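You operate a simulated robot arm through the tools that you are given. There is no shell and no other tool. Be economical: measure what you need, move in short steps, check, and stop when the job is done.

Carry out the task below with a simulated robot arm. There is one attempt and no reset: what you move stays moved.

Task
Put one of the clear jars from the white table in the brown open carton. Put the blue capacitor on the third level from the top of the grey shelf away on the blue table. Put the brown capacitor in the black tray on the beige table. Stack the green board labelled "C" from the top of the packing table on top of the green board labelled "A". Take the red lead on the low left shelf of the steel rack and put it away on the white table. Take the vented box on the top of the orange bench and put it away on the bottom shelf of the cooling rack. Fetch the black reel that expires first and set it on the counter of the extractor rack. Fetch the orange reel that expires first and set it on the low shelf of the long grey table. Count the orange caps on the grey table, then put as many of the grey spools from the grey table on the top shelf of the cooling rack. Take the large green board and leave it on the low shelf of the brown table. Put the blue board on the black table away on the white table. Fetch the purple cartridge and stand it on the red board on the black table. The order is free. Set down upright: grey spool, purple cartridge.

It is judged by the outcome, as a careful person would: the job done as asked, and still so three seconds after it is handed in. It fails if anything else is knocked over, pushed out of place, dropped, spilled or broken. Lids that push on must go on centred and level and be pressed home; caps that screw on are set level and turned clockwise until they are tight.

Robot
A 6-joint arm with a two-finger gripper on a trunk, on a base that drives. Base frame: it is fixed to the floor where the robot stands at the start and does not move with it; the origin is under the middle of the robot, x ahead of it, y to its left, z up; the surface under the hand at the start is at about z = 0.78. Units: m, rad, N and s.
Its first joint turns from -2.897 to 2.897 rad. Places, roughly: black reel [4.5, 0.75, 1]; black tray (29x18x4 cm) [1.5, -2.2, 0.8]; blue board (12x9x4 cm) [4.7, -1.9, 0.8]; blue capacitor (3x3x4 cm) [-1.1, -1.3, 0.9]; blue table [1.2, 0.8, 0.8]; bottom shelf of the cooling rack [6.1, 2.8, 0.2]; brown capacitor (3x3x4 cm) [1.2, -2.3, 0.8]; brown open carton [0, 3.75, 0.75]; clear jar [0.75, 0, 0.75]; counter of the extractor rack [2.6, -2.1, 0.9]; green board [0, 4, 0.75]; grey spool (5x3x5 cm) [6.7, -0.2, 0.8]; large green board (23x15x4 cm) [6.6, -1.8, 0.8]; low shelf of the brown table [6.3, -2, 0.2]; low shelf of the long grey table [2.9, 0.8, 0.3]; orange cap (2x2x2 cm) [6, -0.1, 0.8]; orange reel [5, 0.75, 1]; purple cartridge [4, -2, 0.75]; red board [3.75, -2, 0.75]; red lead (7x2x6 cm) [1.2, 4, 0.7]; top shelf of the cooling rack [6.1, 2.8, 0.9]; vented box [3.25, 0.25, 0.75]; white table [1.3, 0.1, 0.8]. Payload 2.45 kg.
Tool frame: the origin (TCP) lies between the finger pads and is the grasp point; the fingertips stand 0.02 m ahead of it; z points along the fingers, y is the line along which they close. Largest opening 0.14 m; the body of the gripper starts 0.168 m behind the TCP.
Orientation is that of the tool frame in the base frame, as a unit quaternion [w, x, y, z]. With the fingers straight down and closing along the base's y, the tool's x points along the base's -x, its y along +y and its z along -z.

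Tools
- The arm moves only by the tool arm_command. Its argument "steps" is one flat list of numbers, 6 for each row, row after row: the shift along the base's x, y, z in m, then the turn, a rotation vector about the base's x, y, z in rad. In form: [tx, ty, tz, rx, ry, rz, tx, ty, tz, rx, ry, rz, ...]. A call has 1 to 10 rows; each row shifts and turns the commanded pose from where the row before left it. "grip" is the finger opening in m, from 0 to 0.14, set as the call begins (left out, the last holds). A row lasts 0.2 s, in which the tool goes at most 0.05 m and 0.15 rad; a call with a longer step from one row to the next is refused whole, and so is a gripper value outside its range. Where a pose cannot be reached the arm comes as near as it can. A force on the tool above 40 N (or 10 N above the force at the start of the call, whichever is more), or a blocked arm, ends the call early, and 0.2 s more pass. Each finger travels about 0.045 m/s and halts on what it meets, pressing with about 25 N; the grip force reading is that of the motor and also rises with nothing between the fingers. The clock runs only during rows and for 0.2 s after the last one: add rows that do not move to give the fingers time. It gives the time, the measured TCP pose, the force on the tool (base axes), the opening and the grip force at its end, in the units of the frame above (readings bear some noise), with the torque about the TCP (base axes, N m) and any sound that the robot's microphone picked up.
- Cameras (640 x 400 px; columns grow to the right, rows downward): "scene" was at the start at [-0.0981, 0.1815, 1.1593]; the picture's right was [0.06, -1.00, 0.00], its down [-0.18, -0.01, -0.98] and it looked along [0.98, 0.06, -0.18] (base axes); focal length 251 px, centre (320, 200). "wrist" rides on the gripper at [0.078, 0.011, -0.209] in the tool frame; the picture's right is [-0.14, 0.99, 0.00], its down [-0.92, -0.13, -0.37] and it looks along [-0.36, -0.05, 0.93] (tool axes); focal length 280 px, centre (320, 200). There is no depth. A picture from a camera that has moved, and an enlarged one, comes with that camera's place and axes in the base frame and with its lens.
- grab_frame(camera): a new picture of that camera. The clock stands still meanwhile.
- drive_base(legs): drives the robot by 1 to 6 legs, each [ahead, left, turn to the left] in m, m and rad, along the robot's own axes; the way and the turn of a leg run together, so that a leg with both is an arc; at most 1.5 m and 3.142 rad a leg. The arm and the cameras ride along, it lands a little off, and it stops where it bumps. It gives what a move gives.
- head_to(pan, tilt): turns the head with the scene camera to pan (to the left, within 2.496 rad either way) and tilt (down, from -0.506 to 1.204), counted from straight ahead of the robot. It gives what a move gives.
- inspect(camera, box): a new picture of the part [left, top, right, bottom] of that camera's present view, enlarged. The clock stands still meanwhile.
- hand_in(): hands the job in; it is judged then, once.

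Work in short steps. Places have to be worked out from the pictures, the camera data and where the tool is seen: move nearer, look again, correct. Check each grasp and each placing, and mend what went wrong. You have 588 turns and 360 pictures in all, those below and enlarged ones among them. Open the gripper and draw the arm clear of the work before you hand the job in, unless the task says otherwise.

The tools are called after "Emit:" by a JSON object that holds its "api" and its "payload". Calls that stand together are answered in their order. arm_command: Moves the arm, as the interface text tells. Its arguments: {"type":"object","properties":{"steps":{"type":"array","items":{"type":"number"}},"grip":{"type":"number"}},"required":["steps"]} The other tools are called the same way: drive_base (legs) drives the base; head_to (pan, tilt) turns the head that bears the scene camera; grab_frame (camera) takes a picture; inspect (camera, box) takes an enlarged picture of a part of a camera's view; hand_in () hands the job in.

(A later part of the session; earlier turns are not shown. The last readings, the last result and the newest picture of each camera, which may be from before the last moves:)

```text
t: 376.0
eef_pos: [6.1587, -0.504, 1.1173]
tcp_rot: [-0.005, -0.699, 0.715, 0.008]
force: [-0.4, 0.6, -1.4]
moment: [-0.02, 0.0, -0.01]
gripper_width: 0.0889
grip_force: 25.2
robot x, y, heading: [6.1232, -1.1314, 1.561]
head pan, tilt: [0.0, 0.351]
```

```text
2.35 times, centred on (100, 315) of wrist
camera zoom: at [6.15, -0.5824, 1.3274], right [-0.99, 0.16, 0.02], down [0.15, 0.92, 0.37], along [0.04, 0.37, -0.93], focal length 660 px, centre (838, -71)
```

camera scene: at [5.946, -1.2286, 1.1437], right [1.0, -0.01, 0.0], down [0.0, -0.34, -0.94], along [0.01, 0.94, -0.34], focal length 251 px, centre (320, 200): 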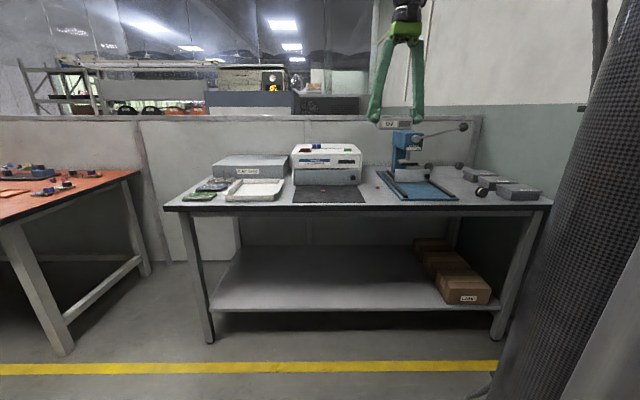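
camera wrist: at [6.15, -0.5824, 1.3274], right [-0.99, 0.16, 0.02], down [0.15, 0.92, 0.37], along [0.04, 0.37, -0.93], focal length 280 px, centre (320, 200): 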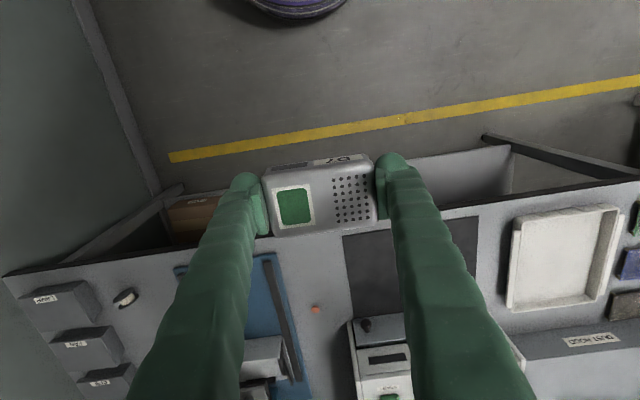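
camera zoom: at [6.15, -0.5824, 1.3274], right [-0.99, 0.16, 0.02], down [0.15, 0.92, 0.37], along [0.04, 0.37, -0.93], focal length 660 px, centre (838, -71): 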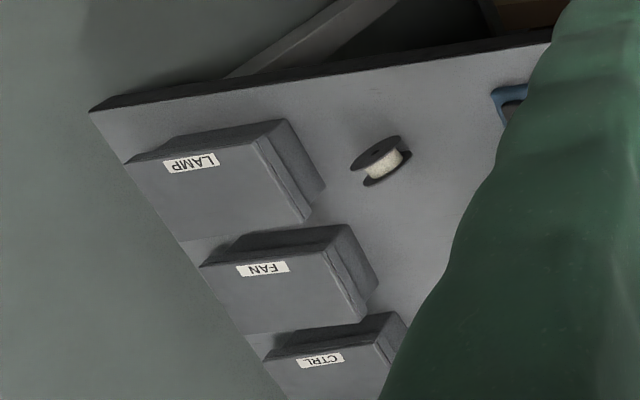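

I count two orange caps so far (on the black mat and near the press), and I'll check for hidden ones when I return. Three spools stand on their rims. Now I'll carry the box around to the far side.

Emit:
{"api": "drive_base", "payload": {"legs": [[0, 1.5, 0], [0, 1.5, 0], [0, 1.5, 0], [0, 1.5, 0], [0, 0.2, 0]]}}

Emit:
{"api": "drive_base", "payload": {"legs": [[1.4, 0, 0], [1.25, 0, 0], [0, 0, -1.571]]}}

Emit:
{"api": "head_to", "payload": {"pan": 0, "tilt": 0.3}}

Emit:
{"api": "grab_frame", "payload": {"camera": "scene"}}

```text
t: 405.7
eef_pos: [-0.0528, -0.494, 1.1167]
tcp_rot: [-0.006, -0.706, 0.708, 0.007]
force: [-0.3, -0.8, -1.1]
moment: [-0.05, -0.03, -0.03]
gripper_width: 0.089
grip_force: 25.1
robot x, y, heading: [-0.0776, -1.1248, 1.58]
head pan, tilt: [0.0, 0.351]
```

```text
t: 422.5
eef_pos: [0.5049, 1.5299, 1.1177]
tcp_rot: [0.001, -0.012, 1.0, 0.01]
force: [0.2, -0.2, -1.8]
moment: [-0.01, -0.01, -0.01]
gripper_width: 0.0891
grip_force: 25.3
robot x, y, heading: [-0.1248, 1.5408, 0.037]
head pan, tilt: [0.0, 0.351]
```

```text
t: 423.1
eef_pos: [0.5039, 1.5294, 1.1184]
tcp_rot: [0.001, -0.012, 1.0, 0.01]
force: [0.3, -0.4, -1.1]
moment: [-0.02, 0.03, -0.03]
gripper_width: 0.0889
grip_force: 24.8
robot x, y, heading: [-0.1257, 1.538, 0.04]
head pan, tilt: [0.0, 0.3]
```

```text
229 pictures are left
camera scene: at [-0.2301, 1.7093, 1.1484], right [0.04, -1.0, 0.0], down [-0.3, -0.01, -0.96], along [0.95, 0.04, -0.3], focal length 251 px, centre (320, 200)
```

scene: 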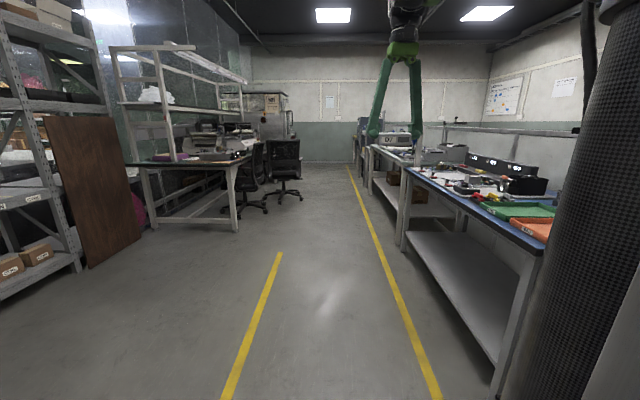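

The corridor is clear. I'll drive along it.

Emit:
{"api": "drive_base", "payload": {"legs": [[0, 0.05, -0.04], [1.5, 0, 0], [1.5, 0, 0], [1.2, 0, 0]]}}

Emit:
{"api": "grab_frame", "payload": {"camera": "scene"}}

Emit:
{"api": "head_to", "payload": {"pan": 0.6, "tilt": 0.3}}

Emit:
{"api": "grab_frame", "payload": {"camera": "scene"}}

```text
t: 443.8
eef_pos: [4.7082, 1.5543, 1.1196]
tcp_rot: [0.001, 0.006, 1.0, 0.01]
force: [-0.5, -0.1, -1.7]
moment: [0.0, 0.0, -0.03]
gripper_width: 0.0889
grip_force: 24.9
robot x, y, heading: [4.0753, 1.5817, 0.002]
head pan, tilt: [0.0, 0.3]
```

```text
228 pictures are left
camera scene: at [3.9804, 1.7606, 1.1485], right [0.0, -1.0, 0.0], down [-0.3, 0.0, -0.96], along [0.96, 0.0, -0.3], focal length 251 px, centre (320, 200)
```

scene: 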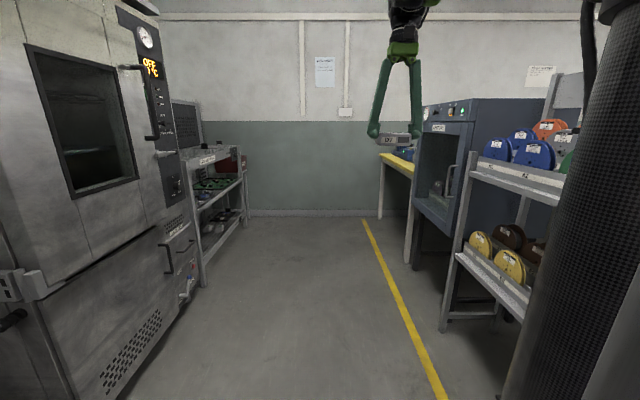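

```text
t: 444.8
eef_pos: [4.7092, 1.554, 1.1177]
tcp_rot: [0.002, 0.007, 1.0, 0.009]
force: [0.0, 0.1, -1.0]
moment: [-0.02, 0.03, 0.03]
gripper_width: 0.089
grip_force: 25.0
robot x, y, heading: [4.078, 1.5847, 0.004]
head pan, tilt: [0.6, 0.3]
```

```text
227 pictures are left
camera scene: at [3.964, 1.8133, 1.1485], right [0.57, -0.82, 0.0], down [-0.24, -0.17, -0.96], along [0.79, 0.54, -0.3], focal length 251 px, centre (320, 200)
```

scene: 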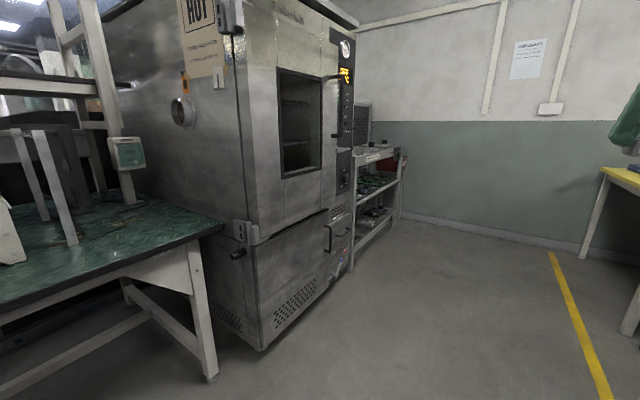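

The cooling rack is just beyond the oven, with its front at about y=2.63 and x=5.5–6.8. The reel rack is on the right. I'll drive in front of the cooling rack and face it.

Emit:
{"api": "drive_base", "payload": {"legs": [[1.2, 0, 0], [0.8, -0.05, 0], [0, 0, 1.571]]}}

Emit:
{"api": "head_to", "payload": {"pan": 0, "tilt": 0.45}}

Emit:
{"api": "grab_frame", "payload": {"camera": "scene"}}

Emit:
{"api": "grab_frame", "payload": {"camera": "wrist"}}

```text
t: 458.6
eef_pos: [6.0964, 2.179, 1.1176]
tcp_rot: [0.006, 0.709, -0.706, -0.007]
force: [-0.8, 1.0, -0.7]
moment: [-0.01, 0.0, -0.02]
gripper_width: 0.0893
grip_force: 24.8
robot x, y, heading: [6.0743, 1.5465, 1.584]
head pan, tilt: [0.6, 0.3]
```

```text
t: 459.6
eef_pos: [6.0976, 2.1788, 1.1179]
tcp_rot: [0.007, 0.708, -0.706, -0.007]
force: [0.1, 0.1, -1.2]
moment: [0.01, 0.01, 0.0]
gripper_width: 0.089
grip_force: 25.1
robot x, y, heading: [6.0731, 1.5527, 1.587]
head pan, tilt: [0.0, 0.45]
```

```text
226 pictures are left
camera scene: at [5.9014, 1.4475, 1.1345], right [1.0, 0.02, 0.0], down [0.01, -0.44, -0.9], along [-0.02, 0.9, -0.44], focal length 251 px, centre (320, 200)
```

scene: 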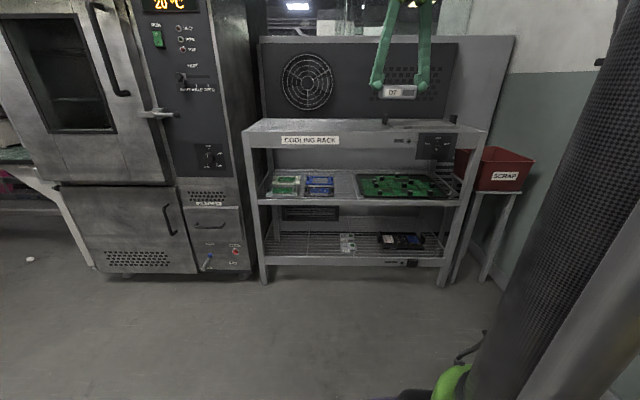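

```text
225 pictures are left
camera wrist: at [6.09, 2.0996, 1.3274], right [-0.99, 0.13, 0.02], down [0.13, 0.92, 0.37], along [0.03, 0.37, -0.93], focal length 280 px, centre (320, 200)
```

wrist: 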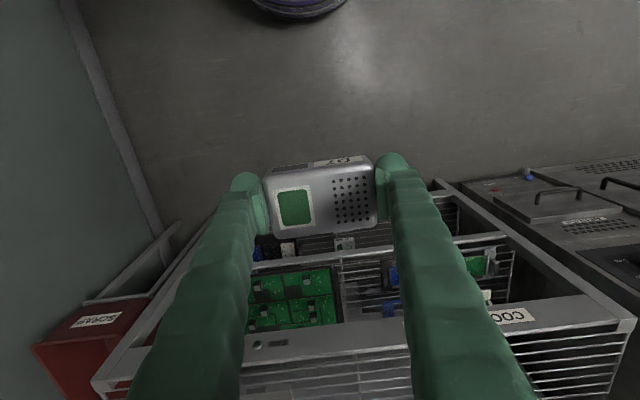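

I'll zoom in on the rack to see the shelves' free areas.

Emit:
{"api": "inspect", "payload": {"camera": "scene", "box": [230, 100, 500, 290]}}

```text
2.11 times, centred on (365, 195) of scene
camera zoom: at [5.9014, 1.4475, 1.1345], right [1.0, 0.02, 0.0], down [0.01, -0.44, -0.9], along [-0.02, 0.9, -0.44], focal length 529 px, centre (225, 210)
```

zoom: 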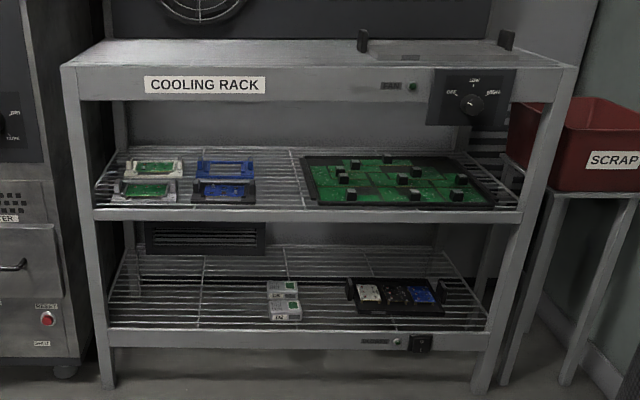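

The bottom shelf has free space on the left, but it needs a nearly horizontal hand. The box is held with a vertical tool, so I'll set it on the front of the top shelf and regrasp it with a tilted hand. First, forward.

Emit:
{"api": "drive_base", "payload": {"legs": [[0.35, 0, -0.012]]}}

Emit:
{"api": "arm_command", "payload": {"steps": [-0.02, 0.04, 0, 0, 0, 0, -0.02, 0.04, 0, 0, 0, 0, -0.02, 0.04, 0, 0, 0, 0, -0.02, 0.04, 0, 0, 0, 0, -0.02, 0.04, 0, 0, 0, 0, 0, 0, -0.03, 0, 0, 0, 0, 0, 0, 0, 0, 0]}}

Emit:
{"api": "grab_frame", "payload": {"camera": "wrist"}}

Emit:
{"api": "grab_frame", "payload": {"camera": "scene"}}

```text
t: 461.9
eef_pos: [6.1016, 2.5276, 1.1188]
tcp_rot: [-0.006, -0.703, 0.711, 0.007]
force: [-0.3, 0.5, -1.6]
moment: [-0.02, 0.01, 0.01]
gripper_width: 0.0888
grip_force: 25.3
robot x, y, heading: [6.073, 1.8984, 1.577]
head pan, tilt: [0.0, 0.45]
```

```text
t: 463.4
eef_pos: [6.0015, 2.7283, 1.0882]
tcp_rot: [-0.006, -0.703, 0.711, 0.007]
force: [-0.6, -0.1, -1.1]
moment: [0.0, -0.03, -0.01]
gripper_width: 0.0889
grip_force: 25.1
robot x, y, heading: [6.0723, 1.8979, 1.573]
head pan, tilt: [0.0, 0.45]
```

```text
223 pictures are left
camera wrist: at [5.994, 2.6501, 1.2975], right [-0.99, 0.15, 0.02], down [0.14, 0.92, 0.37], along [0.04, 0.37, -0.93], focal length 280 px, centre (320, 200)
```

wrist: 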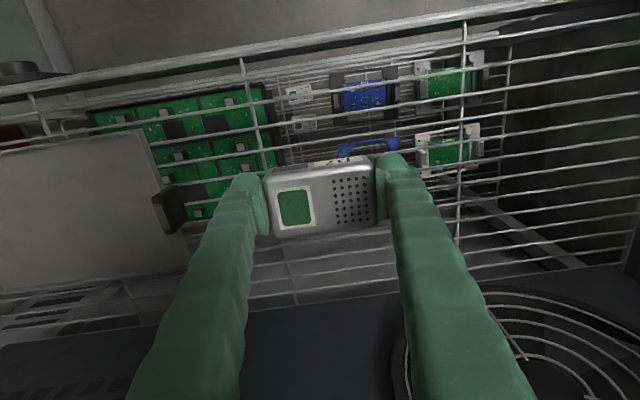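

```text
222 pictures are left
camera scene: at [5.8965, 1.7998, 1.1345], right [1.0, 0.0, 0.0], down [0.0, -0.44, -0.9], along [0.0, 0.9, -0.44], focal length 251 px, centre (320, 200)
```

scene: 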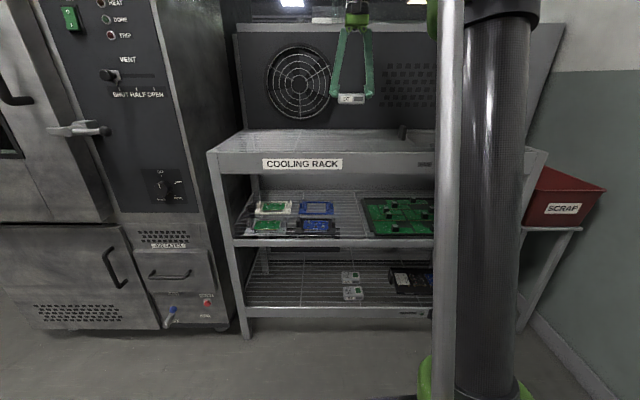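

The top shelf is a wire grille. I'll lower the box onto it near the front and feel for contact.

Emit:
{"api": "arm_command", "payload": {"steps": [0, 0, -0.045, 0, 0, 0, 0, 0, -0.045, 0, 0, 0, 0, 0, -0.03, 0, 0, 0, 0, 0, -0.008, 0, 0, 0, 0, 0, -0.006, 0, 0, 0, 0, 0, -0.005, 0, 0, 0, 0, 0, -0.005, 0, 0, 0, 0, 0, -0.004, 0, 0, 0, 0, 0, -0.004, 0, 0, 0]}}

Emit:
{"api": "grab_frame", "payload": {"camera": "scene"}}

```text
t: 465.5
eef_pos: [6.0008, 2.7271, 0.9371]
tcp_rot: [-0.006, -0.704, 0.71, 0.008]
force: [0.4, -4.2, 17.1]
moment: [-0.31, -0.43, -0.09]
gripper_width: 0.0943
grip_force: 25.0
robot x, y, heading: [6.0723, 1.8978, 1.576]
head pan, tilt: [0.0, 0.45]
stopped in row 9: the force on the tool passed its limit at 43 N (the readings are from after the stop); the commanded pose is now the measured one
```

```text
221 pictures are left
camera scene: at [5.8965, 1.7989, 1.1345], right [1.0, 0.0, 0.0], down [0.0, -0.43, -0.9], along [0.0, 0.9, -0.43], focal length 251 px, centre (320, 200)
```

scene: 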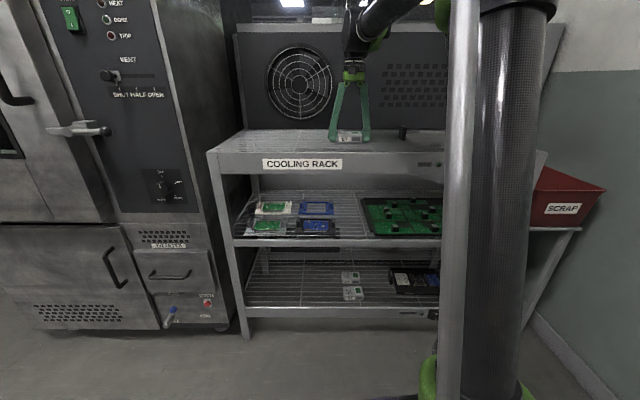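

Contact. I'll release and rise to look.

Emit:
{"api": "arm_command", "payload": {"steps": [0, 0, 0.002, 0, 0, 0, 0, 0, 0, 0, 0, 0, 0, 0, 0, 0, 0, 0], "grip": 0.13}}

Emit:
{"api": "arm_command", "payload": {"steps": [0, 0, 0.03, 0, 0, 0, 0, 0, 0.045, 0, 0, 0, 0, 0, 0.045, 0, 0, 0, 0, -0.02, 0.04, 0, 0, 0, 0, -0.02, 0.03, 0, 0, 0]}}

Emit:
{"api": "grab_frame", "payload": {"camera": "wrist"}}

```text
t: 466.3
eef_pos: [6.001, 2.7278, 0.9384]
tcp_rot: [-0.006, -0.703, 0.711, 0.008]
force: [0.0, -0.5, -0.4]
moment: [-0.01, -0.02, 0.0]
gripper_width: 0.1303
grip_force: 0.0
robot x, y, heading: [6.0692, 1.8959, 1.573]
head pan, tilt: [0.0, 0.45]
```

```text
t: 467.5
eef_pos: [6.0009, 2.6882, 1.1289]
tcp_rot: [-0.006, -0.703, 0.711, 0.007]
force: [-0.6, 0.5, 0.6]
moment: [-0.07, -0.02, 0.01]
gripper_width: 0.1302
grip_force: 0.0
robot x, y, heading: [6.0744, 1.9003, 1.572]
head pan, tilt: [0.0, 0.45]
```

```text
220 pictures are left
camera wrist: at [5.9933, 2.6097, 1.3376], right [-0.99, 0.15, 0.02], down [0.14, 0.92, 0.37], along [0.04, 0.37, -0.93], focal length 280 px, centre (320, 200)
```

wrist: 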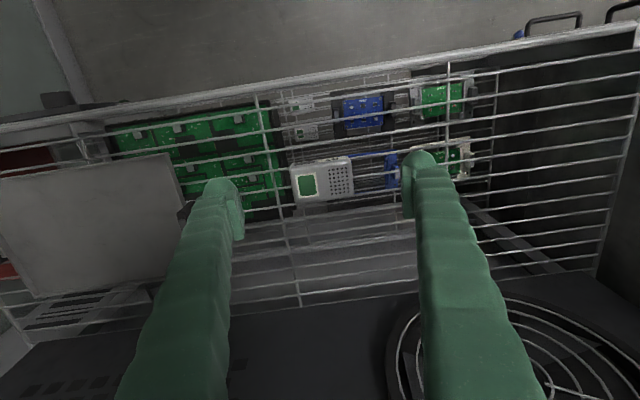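

The box lies flat on the grille. Now I'll tilt the hand to 60° from vertical in front of it, for the regrasp.

Emit:
{"api": "arm_command", "payload": {"steps": [0, -0.015, 0, 0.15, 0, 0, 0, -0.015, 0, 0.15, 0, 0, 0, -0.015, 0, 0.15, 0, 0, 0, -0.015, 0, 0.15, 0, 0, 0, -0.015, 0, 0.15, 0, 0, 0, -0.015, 0, 0.15, 0, 0, 0, 0, 0, 0.147, 0, 0, 0, 0, 0, 0, 0, 0]}}

Emit:
{"api": "grab_frame", "payload": {"camera": "wrist"}}

Emit:
{"api": "grab_frame", "payload": {"camera": "scene"}}

```text
t: 469.3
eef_pos: [6.0013, 2.5969, 1.1302]
tcp_rot: [-0.347, 0.612, -0.611, -0.362]
force: [0.2, 0.7, -0.4]
moment: [0.06, -0.01, -0.01]
gripper_width: 0.1303
grip_force: 0.1
robot x, y, heading: [6.0695, 1.8964, 1.575]
head pan, tilt: [0.0, 0.45]
```

```text
219 pictures are left
camera wrist: at [5.9936, 2.3768, 1.1653], right [-0.99, 0.06, 0.14], down [0.14, 0.14, 0.98], along [0.04, 0.99, -0.15], focal length 280 px, centre (320, 200)
```

wrist: 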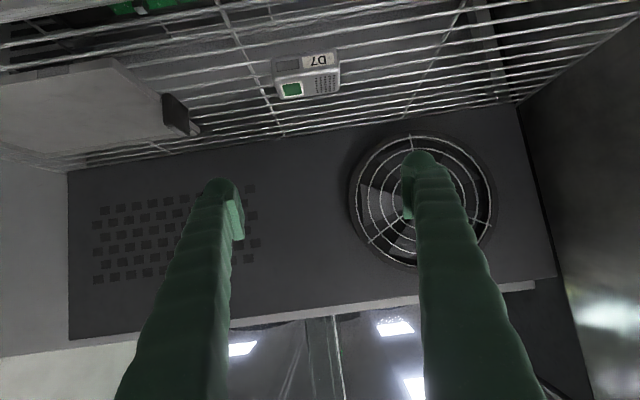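

```text
218 pictures are left
camera scene: at [5.8965, 1.7995, 1.1345], right [1.0, 0.0, 0.0], down [0.0, -0.44, -0.9], along [0.0, 0.9, -0.44], focal length 251 px, centre (320, 200)
```

scene: 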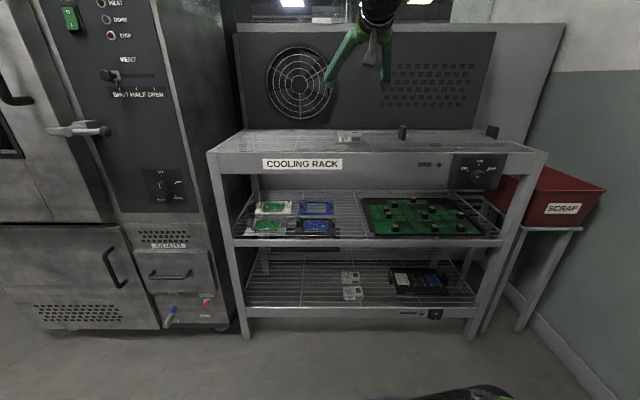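

I'll move the hand down and forward for a closer look at the box.

Emit:
{"api": "arm_command", "payload": {"steps": [0.001, 0.01, -0.04, 0, 0, 0, 0.001, 0.01, -0.04, 0, 0, 0, 0.001, 0.01, -0.04, 0, 0, 0, 0, 0, 0, 0, 0, 0]}}

Emit:
{"api": "grab_frame", "payload": {"camera": "wrist"}}

```text
t: 470.3
eef_pos: [6.0036, 2.625, 1.0077]
tcp_rot: [0.346, -0.612, 0.612, 0.362]
force: [0.8, 0.2, -0.4]
moment: [-0.02, 0.0, 0.0]
gripper_width: 0.1301
grip_force: 0.1
robot x, y, heading: [6.0736, 1.8975, 1.569]
head pan, tilt: [0.0, 0.45]
```

```text
217 pictures are left
camera wrist: at [5.9966, 2.4055, 1.0449], right [-0.99, 0.06, 0.14], down [0.14, 0.14, 0.98], along [0.04, 0.99, -0.15], focal length 280 px, centre (320, 200)
```

wrist: 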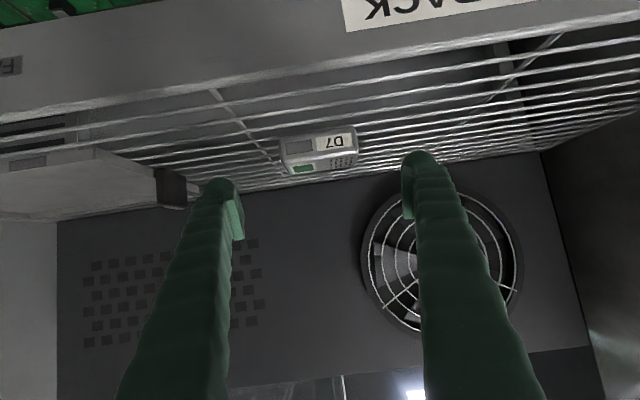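

Triangulating, the box front face is at y≈2.695 and mid-height z≈0.944. I'll advance along the tool axis to straddle it.

Emit:
{"api": "arm_command", "payload": {"steps": [-0.001, 0.032, -0.018, 0, 0, 0, -0.001, 0.032, -0.018, 0, 0, 0, -0.001, 0.03, -0.015, 0, 0, 0, 0, 0, 0, 0, 0, 0], "grip": 0.12}}

Emit:
{"api": "grab_frame", "payload": {"camera": "wrist"}}

Emit:
{"api": "inspect", "payload": {"camera": "scene", "box": [290, 60, 420, 180]}}

```text
t: 471.3
eef_pos: [6.0007, 2.7204, 0.9581]
tcp_rot: [0.347, -0.612, 0.612, 0.362]
force: [0.1, 0.7, 0.4]
moment: [0.0, 0.0, 0.02]
gripper_width: 0.12
grip_force: 0.0
robot x, y, heading: [6.069, 1.8952, 1.579]
head pan, tilt: [0.0, 0.45]
```

```text
216 pictures are left
camera wrist: at [5.9934, 2.5002, 0.9943], right [-0.99, 0.06, 0.14], down [0.14, 0.14, 0.98], along [0.04, 0.99, -0.15], focal length 280 px, centre (320, 200)
```

wrist: 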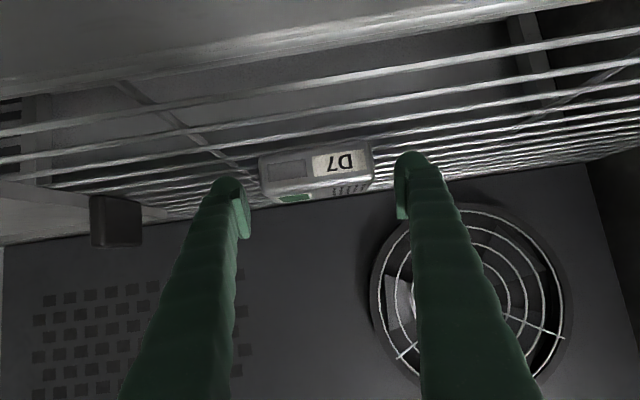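

```text
3.33 times, centred on (355, 120) of scene
camera zoom: at [5.8965, 1.7995, 1.1345], right [1.0, 0.0, 0.0], down [0.0, -0.44, -0.9], along [0.0, 0.9, -0.44], focal length 838 px, centre (203, 467)
```

zoom: 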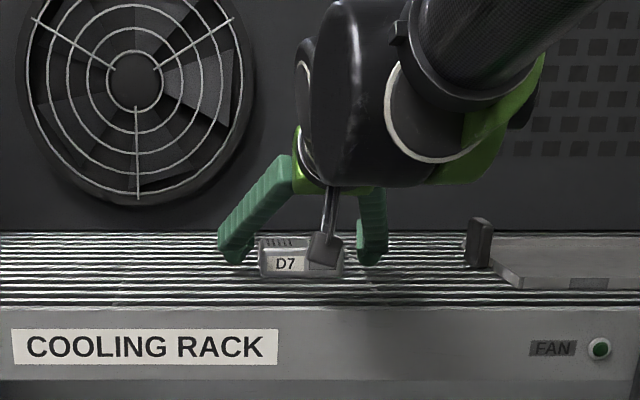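

The box is a bit farther and lower (front at y≈2.716, mid z≈0.934). I'll advance 15 mm, lower 9 mm and close.

Emit:
{"api": "arm_command", "payload": {"steps": [0, 0.016, -0.009, 0, 0, 0, 0, 0, 0, 0, 0, 0]}}

Emit:
{"api": "arm_command", "payload": {"steps": [0, 0, 0, 0, 0, 0, 0, 0, 0, 0, 0, 0, 0, 0, 0, 0, 0, 0], "grip": 0.08}}

Emit:
{"api": "grab_frame", "payload": {"camera": "wrist"}}

```text
t: 471.9
eef_pos: [6.0021, 2.7361, 0.9486]
tcp_rot: [-0.346, 0.613, -0.611, -0.362]
force: [0.3, -0.6, -0.1]
moment: [-0.01, -0.05, -0.01]
gripper_width: 0.1201
grip_force: 0.0
robot x, y, heading: [6.0716, 1.8977, 1.578]
head pan, tilt: [0.0, 0.45]
```

```text
t: 472.7
eef_pos: [6.0016, 2.7364, 0.949]
tcp_rot: [-0.346, 0.613, -0.611, -0.362]
force: [0.5, 1.2, 1.1]
moment: [-0.04, 0.02, -0.02]
gripper_width: 0.0988
grip_force: 25.1
robot x, y, heading: [6.0711, 1.8978, 1.571]
head pan, tilt: [0.0, 0.45]
```

```text
214 pictures are left
camera wrist: at [5.9935, 2.516, 0.9851], right [-0.99, 0.06, 0.14], down [0.14, 0.14, 0.98], along [0.04, 0.99, -0.15], focal length 280 px, centre (320, 200)
```

wrist: 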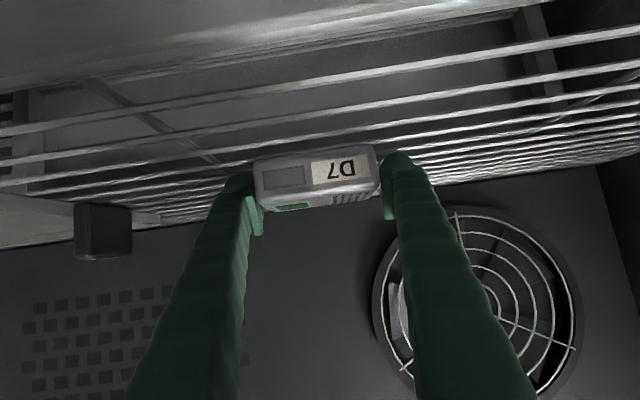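

Gripped at 0.099. I'll lift to test.

Emit:
{"api": "arm_command", "payload": {"steps": [0, 0, 0.02, 0, 0, 0, 0, 0, 0.03, 0, 0, 0, 0, -0.01, 0.03, 0, 0, 0, 0, 0, 0, 0, 0, 0]}}

Emit:
{"api": "grab_frame", "payload": {"camera": "wrist"}}

Emit:
{"api": "inspect", "payload": {"camera": "scene", "box": [290, 60, 420, 180]}}

```text
t: 473.7
eef_pos: [6.0013, 2.7265, 1.0281]
tcp_rot: [-0.346, 0.613, -0.611, -0.362]
force: [0.8, -0.6, -1.7]
moment: [-0.02, -0.01, -0.01]
gripper_width: 0.0986
grip_force: 24.7
robot x, y, heading: [6.0742, 1.8981, 1.577]
head pan, tilt: [0.0, 0.45]
```

```text
213 pictures are left
camera wrist: at [5.9937, 2.506, 1.0651], right [-0.99, 0.06, 0.14], down [0.14, 0.14, 0.98], along [0.04, 0.99, -0.15], focal length 280 px, centre (320, 200)
```

wrist: 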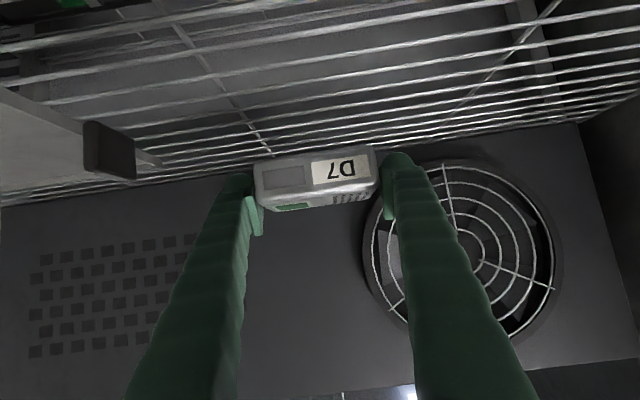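

```text
3.33 times, centred on (355, 120) of scene
camera zoom: at [5.8965, 1.7996, 1.1345], right [1.0, 0.0, 0.0], down [0.0, -0.44, -0.9], along [0.0, 0.9, -0.44], focal length 838 px, centre (203, 467)
```

zoom: 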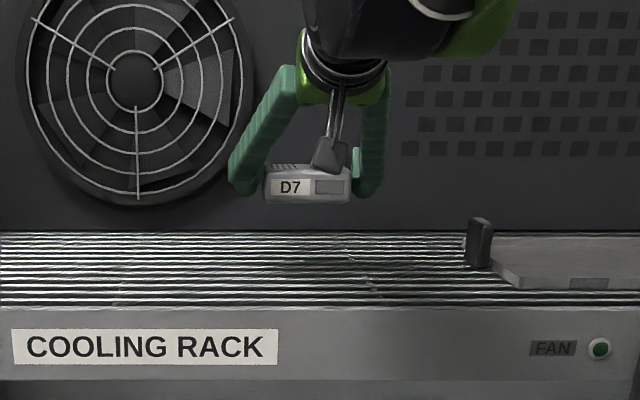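

Held level. I'll back away, then lower the arm in front of the rack.

Emit:
{"api": "drive_base", "payload": {"legs": [[-0.38, 0.15, 0]]}}

Emit:
{"api": "arm_command", "payload": {"steps": [0, 0, -0.048, 0, 0, 0, 0, 0, -0.048, 0, 0, 0, 0, 0, -0.048, 0, 0, 0, 0, 0, -0.048, 0, 0, 0, 0, 0, -0.048, 0, 0, 0, 0, 0, -0.048, 0, 0, 0, 0, 0, -0.048, 0, 0, 0, 0, 0, -0.048, 0, 0, 0]}}

Emit:
{"api": "grab_frame", "payload": {"camera": "scene"}}

```text
t: 476.2
eef_pos: [5.8535, 2.346, 1.0293]
tcp_rot: [-0.347, 0.612, -0.611, -0.362]
force: [-0.8, -0.2, -2.4]
moment: [0.02, 0.05, 0.0]
gripper_width: 0.0987
grip_force: 25.0
robot x, y, heading: [5.9259, 1.5174, 1.575]
head pan, tilt: [0.0, 0.45]
```

```text
t: 478.0
eef_pos: [5.8526, 2.345, 0.6437]
tcp_rot: [-0.347, 0.612, -0.612, -0.362]
force: [0.4, 0.0, -1.6]
moment: [0.01, 0.01, 0.0]
gripper_width: 0.0987
grip_force: 25.8
robot x, y, heading: [5.9274, 1.5164, 1.578]
head pan, tilt: [0.0, 0.45]
```

```text
211 pictures are left
camera scene: at [5.7485, 1.4188, 1.1345], right [1.0, 0.0, 0.0], down [0.0, -0.44, -0.9], along [0.0, 0.9, -0.44], focal length 251 px, centre (320, 200)
```

scene: 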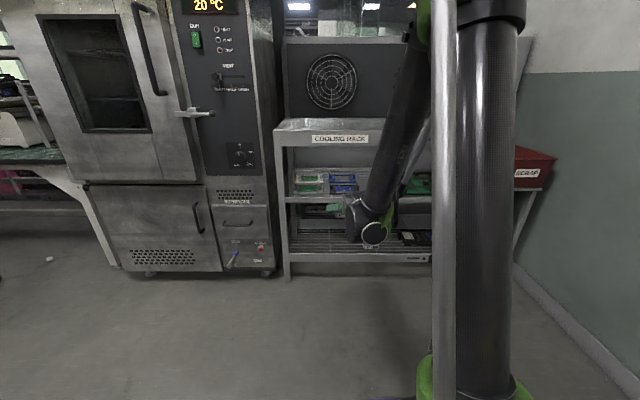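

Emit:
{"api": "arm_command", "payload": {"steps": [0, 0, -0.048, 0, 0, 0, 0, 0, -0.048, 0, 0, 0, 0, 0, -0.048, 0, 0, 0, 0, 0, -0.048, 0, 0, 0, 0, 0, -0.048, 0, 0, 0, 0, 0, -0.048, 0, 0, 0, 0, 0, 0, 0, 0, 0]}}

Emit:
{"api": "grab_frame", "payload": {"camera": "wrist"}}

Emit:
{"api": "grab_frame", "payload": {"camera": "scene"}}

```text
t: 479.6
eef_pos: [5.8386, 2.4443, 0.4776]
tcp_rot: [-0.345, 0.613, -0.612, -0.361]
force: [0.2, -0.4, -1.4]
moment: [-0.03, 0.01, 0.0]
gripper_width: 0.0989
grip_force: 25.2
out of reach, approached as far as the arm can: row 2, 3, 4, 5, 6
robot x, y, heading: [5.9252, 1.514, 1.579]
head pan, tilt: [0.0, 0.45]
```

```text
210 pictures are left
camera wrist: at [5.832, 2.2238, 0.5145], right [-0.99, 0.06, 0.14], down [0.14, 0.14, 0.98], along [0.04, 0.99, -0.15], focal length 280 px, centre (320, 200)
```

wrist: 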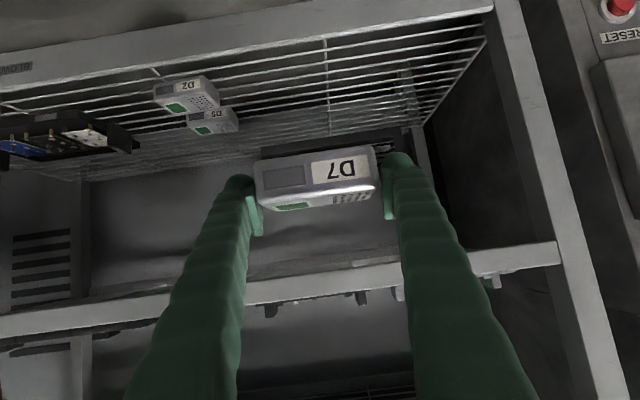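

```text
209 pictures are left
camera scene: at [5.7485, 1.4189, 1.1345], right [1.0, 0.0, 0.0], down [0.0, -0.44, -0.9], along [0.0, 0.9, -0.44], focal length 251 px, centre (320, 200)
```

scene: 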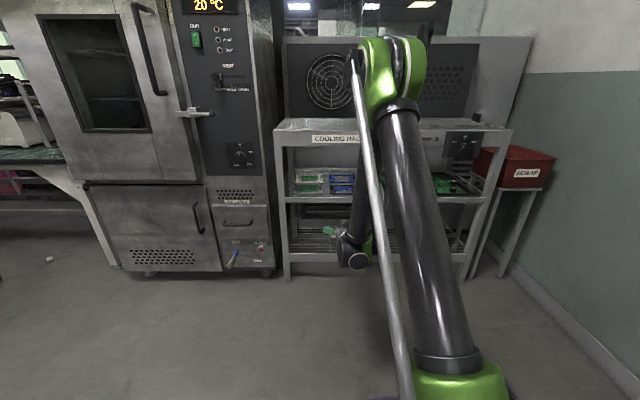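

At low height the arm needs a longer reach, so I'll back up slightly and extend outward while lowering.

Emit:
{"api": "drive_base", "payload": {"legs": [[-0.13, 0, 0]]}}

Emit:
{"api": "arm_command", "payload": {"steps": [0, 0.02, -0.04, 0, 0, 0, 0, 0.02, -0.04, 0, 0, 0, 0, 0.02, -0.04, 0, 0, 0, 0, 0.02, -0.04, 0, 0, 0, 0, 0.015, -0.03, 0, 0, 0, 0, 0, 0, 0, 0, 0]}}

Emit:
{"api": "grab_frame", "payload": {"camera": "wrist"}}

```text
t: 480.9
eef_pos: [5.8405, 2.3123, 0.4764]
tcp_rot: [-0.345, 0.614, -0.612, -0.361]
force: [-0.3, 0.9, -2.6]
moment: [-0.04, 0.01, 0.03]
gripper_width: 0.0986
grip_force: 24.9
robot x, y, heading: [5.922, 1.3865, 1.576]
head pan, tilt: [0.0, 0.45]
```

```text
t: 482.3
eef_pos: [5.8362, 2.4331, 0.3038]
tcp_rot: [-0.345, 0.613, -0.613, -0.36]
force: [0.0, 0.7, -1.8]
moment: [-0.01, -0.02, 0.0]
gripper_width: 0.0988
grip_force: 25.1
out of reach, approached as far as the arm can: row 1, 2, 3, 4
robot x, y, heading: [5.923, 1.3851, 1.576]
head pan, tilt: [0.0, 0.45]
```

```text
208 pictures are left
camera wrist: at [5.8287, 2.2121, 0.3424], right [-0.99, 0.06, 0.14], down [0.14, 0.15, 0.98], along [0.04, 0.99, -0.15], focal length 280 px, centre (320, 200)
```

wrist: 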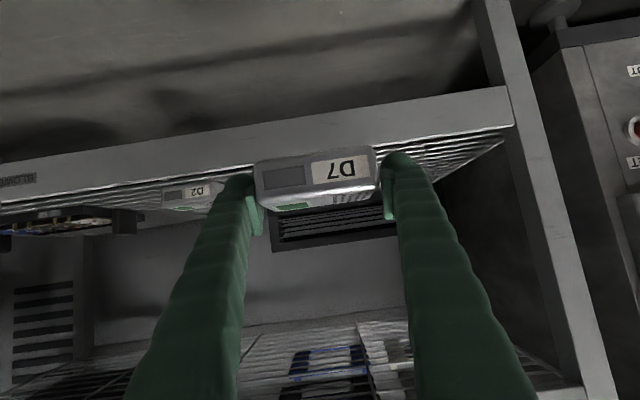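

Now at z=0.304. The front beam top is about 0.204 and the box bottom is about 0.27, so I'll drive in 0.31 m.

Emit:
{"api": "drive_base", "payload": {"legs": [[0.31, 0, 0]]}}

Emit:
{"api": "grab_frame", "payload": {"camera": "wrist"}}

Emit:
{"api": "grab_frame", "payload": {"camera": "scene"}}

```text
t: 484.4
eef_pos: [5.8372, 2.7426, 0.3046]
tcp_rot: [-0.346, 0.613, -0.613, -0.359]
force: [-0.2, 0.8, -1.9]
moment: [-0.03, 0.01, -0.02]
gripper_width: 0.0988
grip_force: 24.8
robot x, y, heading: [5.9237, 1.6962, 1.574]
head pan, tilt: [0.0, 0.45]
```

```text
207 pictures are left
camera wrist: at [5.8288, 2.5218, 0.3427], right [-0.99, 0.06, 0.14], down [0.14, 0.15, 0.98], along [0.04, 0.99, -0.15], focal length 280 px, centre (320, 200)
```

wrist: 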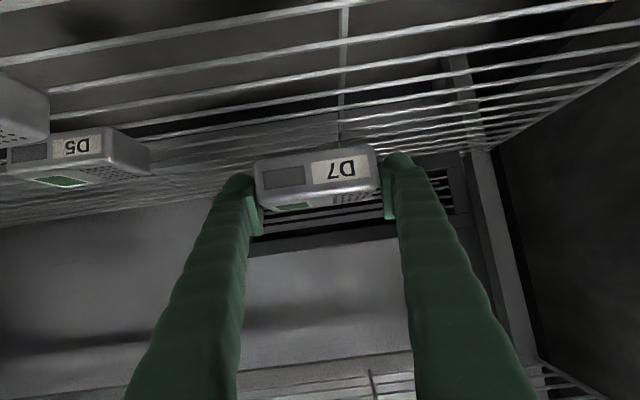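

```text
206 pictures are left
camera scene: at [5.7477, 1.5973, 1.1345], right [1.0, 0.0, 0.0], down [0.0, -0.44, -0.9], along [0.0, 0.9, -0.44], focal length 251 px, centre (320, 200)
```

scene: 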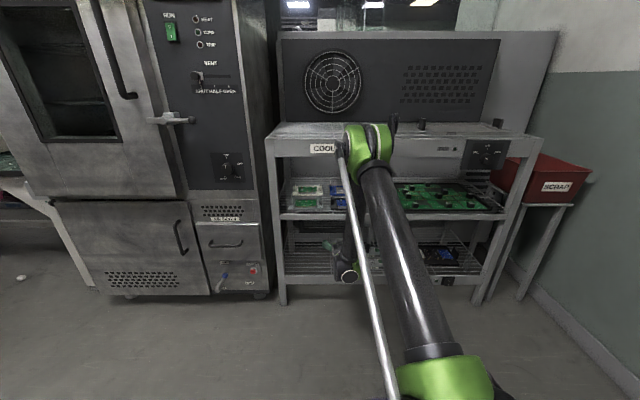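

The box is over the free left part of the bottom shelf. I'll lower it.

Emit:
{"api": "arm_command", "payload": {"steps": [0, 0, -0.03, 0, 0, 0, 0, 0, -0.02, 0, 0, 0, 0, 0, -0.006, 0, 0, 0, 0, 0, -0.004, 0, 0, 0, 0, 0, -0.003, 0, 0, 0, 0, 0, -0.003, 0, 0, 0, 0, 0, -0.003, 0, 0, 0, 0, 0, -0.003, 0, 0, 0]}}

Emit:
{"api": "grab_frame", "payload": {"camera": "wrist"}}

```text
t: 486.2
eef_pos: [5.8337, 2.7647, 0.243]
tcp_rot: [-0.345, 0.613, -0.612, -0.36]
force: [1.7, -6.7, 27.9]
moment: [-0.45, -0.82, -0.21]
gripper_width: 0.0989
grip_force: 25.1
out of reach, approached as far as the arm can: row 1, 2, 4, 8
robot x, y, heading: [5.9251, 1.6923, 1.573]
head pan, tilt: [0.0, 0.45]
```

```text
205 pictures are left
camera wrist: at [5.8263, 2.5453, 0.2814], right [-0.99, 0.06, 0.14], down [0.14, 0.15, 0.98], along [0.04, 0.99, -0.15], focal length 280 px, centre (320, 200)
```

wrist: 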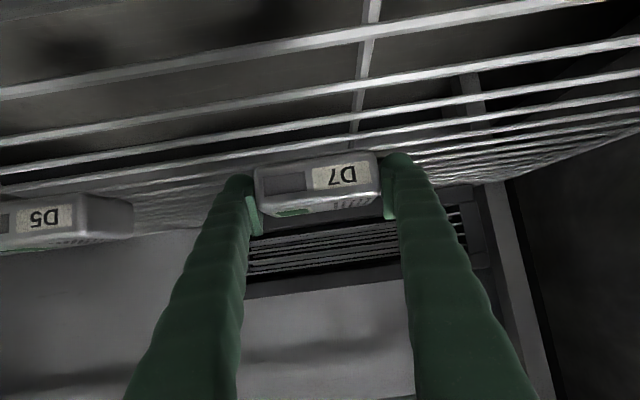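

Contact. I'll release, raise slightly and drive back out.

Emit:
{"api": "arm_command", "payload": {"steps": [0, 0, 0.003, 0, 0, 0, 0, 0, 0, 0, 0, 0, 0, 0, 0, 0, 0, 0], "grip": 0.135}}

Emit:
{"api": "arm_command", "payload": {"steps": [0, 0, 0.02, 0, 0, 0, 0, 0, 0.02, 0, 0, 0, 0, 0, 0, 0, 0, 0]}}

Emit:
{"api": "drive_base", "payload": {"legs": [[-0.33, 0, 0]]}}

Emit:
{"api": "grab_frame", "payload": {"camera": "wrist"}}

```text
t: 487.0
eef_pos: [5.835, 2.7654, 0.2451]
tcp_rot: [0.346, -0.612, 0.613, 0.36]
force: [-0.2, -0.4, 0.4]
moment: [0.02, -0.01, 0.02]
gripper_width: 0.1351
grip_force: 0.1
robot x, y, heading: [5.9222, 1.6953, 1.57]
head pan, tilt: [0.0, 0.45]
```

```text
t: 487.8
eef_pos: [5.8328, 2.7661, 0.2841]
tcp_rot: [-0.344, 0.613, -0.613, -0.36]
force: [-0.3, 0.4, -0.4]
moment: [-0.02, -0.01, 0.0]
gripper_width: 0.1352
grip_force: 0.1
robot x, y, heading: [5.9245, 1.6969, 1.575]
head pan, tilt: [0.0, 0.45]
```

```text
t: 490.0
eef_pos: [5.8371, 2.4359, 0.2845]
tcp_rot: [0.345, -0.612, 0.614, 0.36]
force: [1.4, 0.4, 0.1]
moment: [0.0, 0.01, 0.06]
gripper_width: 0.1349
grip_force: 0.0
robot x, y, heading: [5.9258, 1.3604, 1.569]
head pan, tilt: [0.0, 0.45]
```

```text
204 pictures are left
camera wrist: at [5.8286, 2.2156, 0.322], right [-0.99, 0.06, 0.14], down [0.14, 0.14, 0.98], along [0.04, 0.99, -0.15], focal length 280 px, centre (320, 200)
```

wrist: 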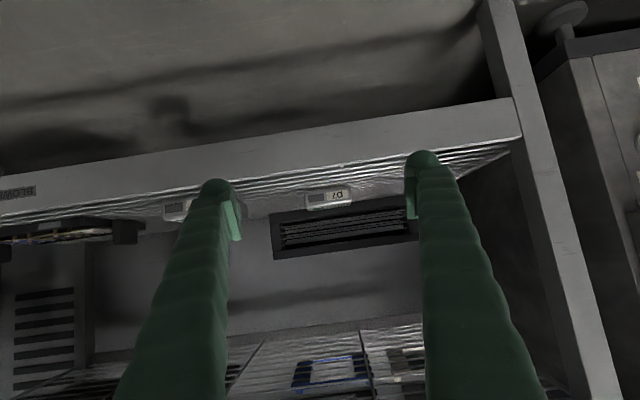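

The box sits on the bottom shelf. I'll raise the arm, bring the tool vertical, and go look at the reels.

Emit:
{"api": "arm_command", "payload": {"steps": [0, 0, 0.048, 0, 0, 0, 0, 0, 0.048, 0, 0, 0, 0, -0.01, 0.048, 0, 0, 0, 0, -0.01, 0.048, 0, 0, 0, 0, -0.01, 0.048, 0, 0, 0, 0, -0.01, 0.048, 0, 0, 0, 0, -0.01, 0.048, 0, 0, 0, 0, -0.01, 0.048, 0, 0, 0, 0, -0.01, 0.048, 0, 0, 0, 0, -0.01, 0.048, 0, 0, 0]}}

Emit:
{"api": "arm_command", "payload": {"steps": [0, 0, 0.04, -0.14, 0, 0, 0, 0, 0.04, -0.14, 0, 0, 0, 0, 0.04, -0.14, 0, 0, 0, 0, 0.04, -0.14, 0, 0, 0, -0.02, 0.04, -0.14, 0, 0, 0, -0.03, 0.03, -0.14, 0, 0, 0, -0.04, 0.02, -0.14, 0, 0, 0, -0.04, 0, -0.067, 0, 0, 0, -0.04, 0, 0, 0, 0]}}

Emit:
{"api": "drive_base", "payload": {"legs": [[0.15, 0, 0], [0, 1.2, 0], [0, 0, 1.571]]}}

Emit:
{"api": "drive_base", "payload": {"legs": [[0, 0, 1.571]]}}

Emit:
{"api": "head_to", "payload": {"pan": 0, "tilt": 0.3}}

Emit:
{"api": "grab_frame", "payload": {"camera": "scene"}}

```text
t: 492.2
eef_pos: [5.8372, 2.3553, 0.7646]
tcp_rot: [0.345, -0.612, 0.613, 0.36]
force: [-0.4, -0.2, 0.2]
moment: [-0.01, -0.02, -0.05]
gripper_width: 0.1352
grip_force: 0.0
robot x, y, heading: [5.9263, 1.367, 1.571]
head pan, tilt: [0.0, 0.45]
```

```text
t: 494.2
eef_pos: [5.8366, 2.1852, 1.0145]
tcp_rot: [-0.007, -0.703, 0.711, 0.004]
force: [-0.5, 0.7, -0.1]
moment: [-0.11, 0.0, 0.03]
gripper_width: 0.135
grip_force: 0.2
robot x, y, heading: [5.9206, 1.364, 1.573]
head pan, tilt: [0.0, 0.45]
```

```text
t: 505.1
eef_pos: [3.902, 1.4412, 1.0139]
tcp_rot: [0.008, 1.0, -0.01, 0.001]
force: [1.0, 0.3, -0.4]
moment: [0.0, 0.02, 0.0]
gripper_width: 0.1347
grip_force: 0.0
robot x, y, heading: [4.7195, 1.5218, 3.131]
head pan, tilt: [0.0, 0.45]
```

```text
t: 507.8
eef_pos: [4.2722, 0.8235, 1.015]
tcp_rot: [0.005, 0.905, 0.426, -0.002]
force: [-12.7, 3.7, -4.3]
moment: [0.2, 0.33, -0.31]
gripper_width: 0.1254
grip_force: 0.0
robot x, y, heading: [4.724, 1.5216, -2.233]
head pan, tilt: [0.0, 0.45]
stopped in leg 1: the force on the tool passed its limit at 112 N (the readings are from after the stop); the commanded pose is now the measured one
```

```text
t: 508.5
eef_pos: [4.2742, 0.8229, 1.0148]
tcp_rot: [0.007, 0.904, 0.427, -0.003]
force: [-25.9, -0.6, 4.8]
moment: [-0.16, -0.35, -1.16]
gripper_width: 0.1239
grip_force: 0.1
robot x, y, heading: [4.7208, 1.5216, -2.24]
head pan, tilt: [0.0, 0.3]
```

```text
203 pictures are left
camera scene: at [4.9178, 1.489, 1.1486], right [-0.79, 0.62, 0.0], down [0.18, 0.23, -0.95], along [-0.59, -0.75, -0.3], focal length 251 px, centre (320, 200)
```

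scene: 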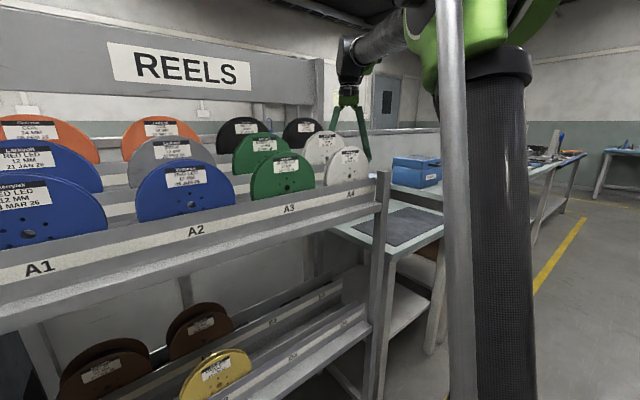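

The arm was extended and hit the end of the reel rack during the turn. I'll examine what it's touching before moving.

Emit:
{"api": "inspect", "payload": {"camera": "scene", "box": [220, 80, 420, 210]}}

Emit:
{"api": "grab_frame", "payload": {"camera": "wrist"}}

```text
3.08 times, centred on (320, 145) of scene
camera zoom: at [4.9178, 1.489, 1.1486], right [-0.79, 0.62, 0.0], down [0.18, 0.23, -0.95], along [-0.59, -0.75, -0.3], focal length 773 px, centre (320, 369)
```

zoom: 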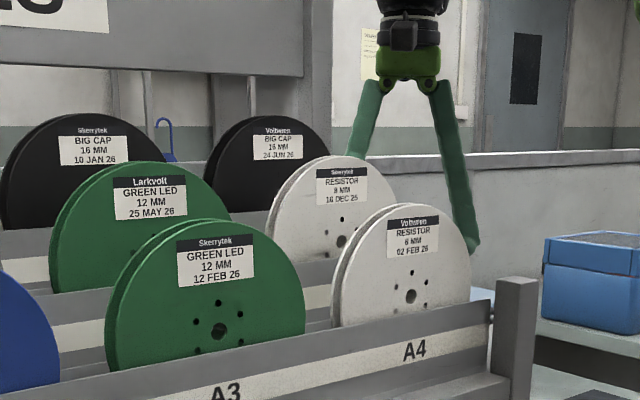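

```text
201 pictures are left
camera wrist: at [4.3312, 0.8785, 1.2237], right [0.68, -0.74, 0.01], down [-0.68, -0.62, 0.38], along [-0.27, -0.26, -0.93], focal length 280 px, centre (320, 200)
```

wrist: 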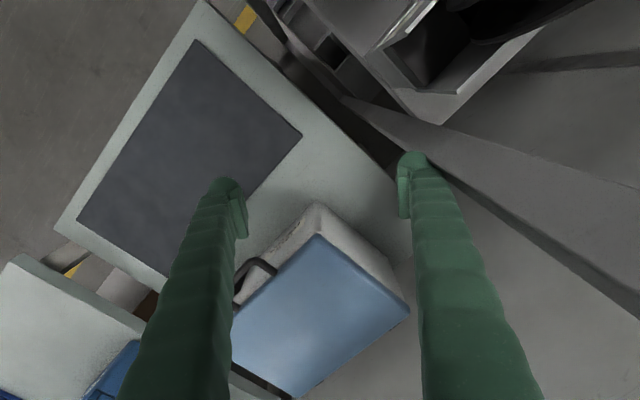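

The fingertip pressed against the rack's end frame, and the reels look undisturbed. I'll rotate back, then retract the arm.

Emit:
{"api": "drive_base", "payload": {"legs": [[0, 0, -0.9]]}}

Emit:
{"api": "arm_command", "payload": {"steps": [0.045, 0, 0.02, 0, 0, 0, 0.045, 0, 0.02, 0, 0, 0, 0.045, 0, 0.02, 0, 0, 0, 0.045, 0, 0.02, 0, 0, 0, 0.045, 0, 0.01, 0, 0, 0, 0.045, 0, 0, 0, 0, 0]}}

Emit:
{"api": "grab_frame", "payload": {"camera": "scene"}}

```text
t: 511.2
eef_pos: [3.8986, 1.4362, 1.0152]
tcp_rot: [0.004, 1.0, -0.009, -0.005]
force: [0.6, -0.6, 0.0]
moment: [-0.02, 0.04, 0.0]
gripper_width: 0.1349
grip_force: 0.1
robot x, y, heading: [4.7233, 1.5187, -3.14]
head pan, tilt: [0.0, 0.3]
```

```text
t: 512.6
eef_pos: [4.1683, 1.4374, 1.1062]
tcp_rot: [0.004, 1.0, -0.009, -0.004]
force: [-1.2, -0.3, 0.0]
moment: [-0.02, -0.07, 0.01]
gripper_width: 0.135
grip_force: 0.1
robot x, y, heading: [4.7222, 1.5216, -3.137]
head pan, tilt: [0.0, 0.3]
```

```text
200 pictures are left
camera scene: at [4.8186, 1.3469, 1.1485], right [0.0, 1.0, 0.0], down [0.3, 0.0, -0.96], along [-0.96, 0.0, -0.3], focal length 251 px, centre (320, 200)
```

scene: 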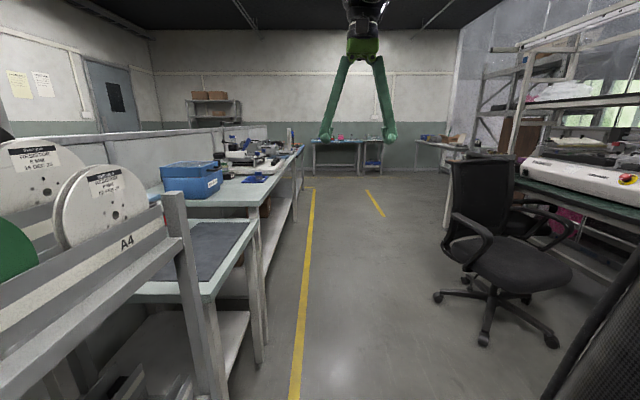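

Everything is standing. I'll move away from the rack first, then turn to face it.

Emit:
{"api": "drive_base", "payload": {"legs": [[0, -0.33, 0], [0, 0, 1.571]]}}

Emit:
{"api": "grab_frame", "payload": {"camera": "scene"}}

```text
t: 518.6
eef_pos: [4.8079, 1.2982, 1.1062]
tcp_rot: [0.006, 0.711, 0.703, 0.0]
force: [0.4, -0.5, -0.3]
moment: [0.01, 0.01, 0.01]
gripper_width: 0.1351
grip_force: 0.1
robot x, y, heading: [4.7202, 1.8508, -1.557]
head pan, tilt: [0.0, 0.3]
```

```text
199 pictures are left
camera scene: at [4.8942, 1.9511, 1.1484], right [-1.0, -0.01, 0.0], down [0.0, 0.3, -0.96], along [0.01, -0.96, -0.3], focal length 251 px, centre (320, 200)
```

scene: 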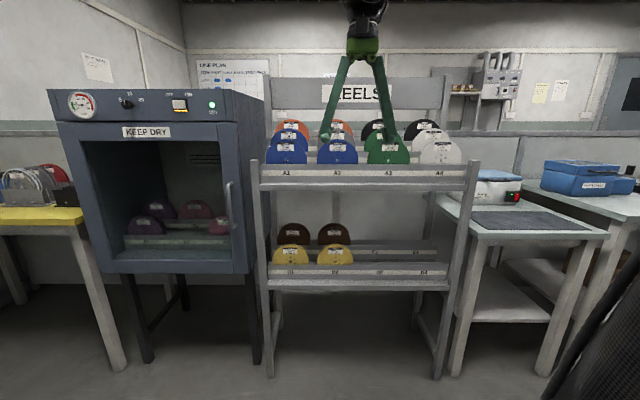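

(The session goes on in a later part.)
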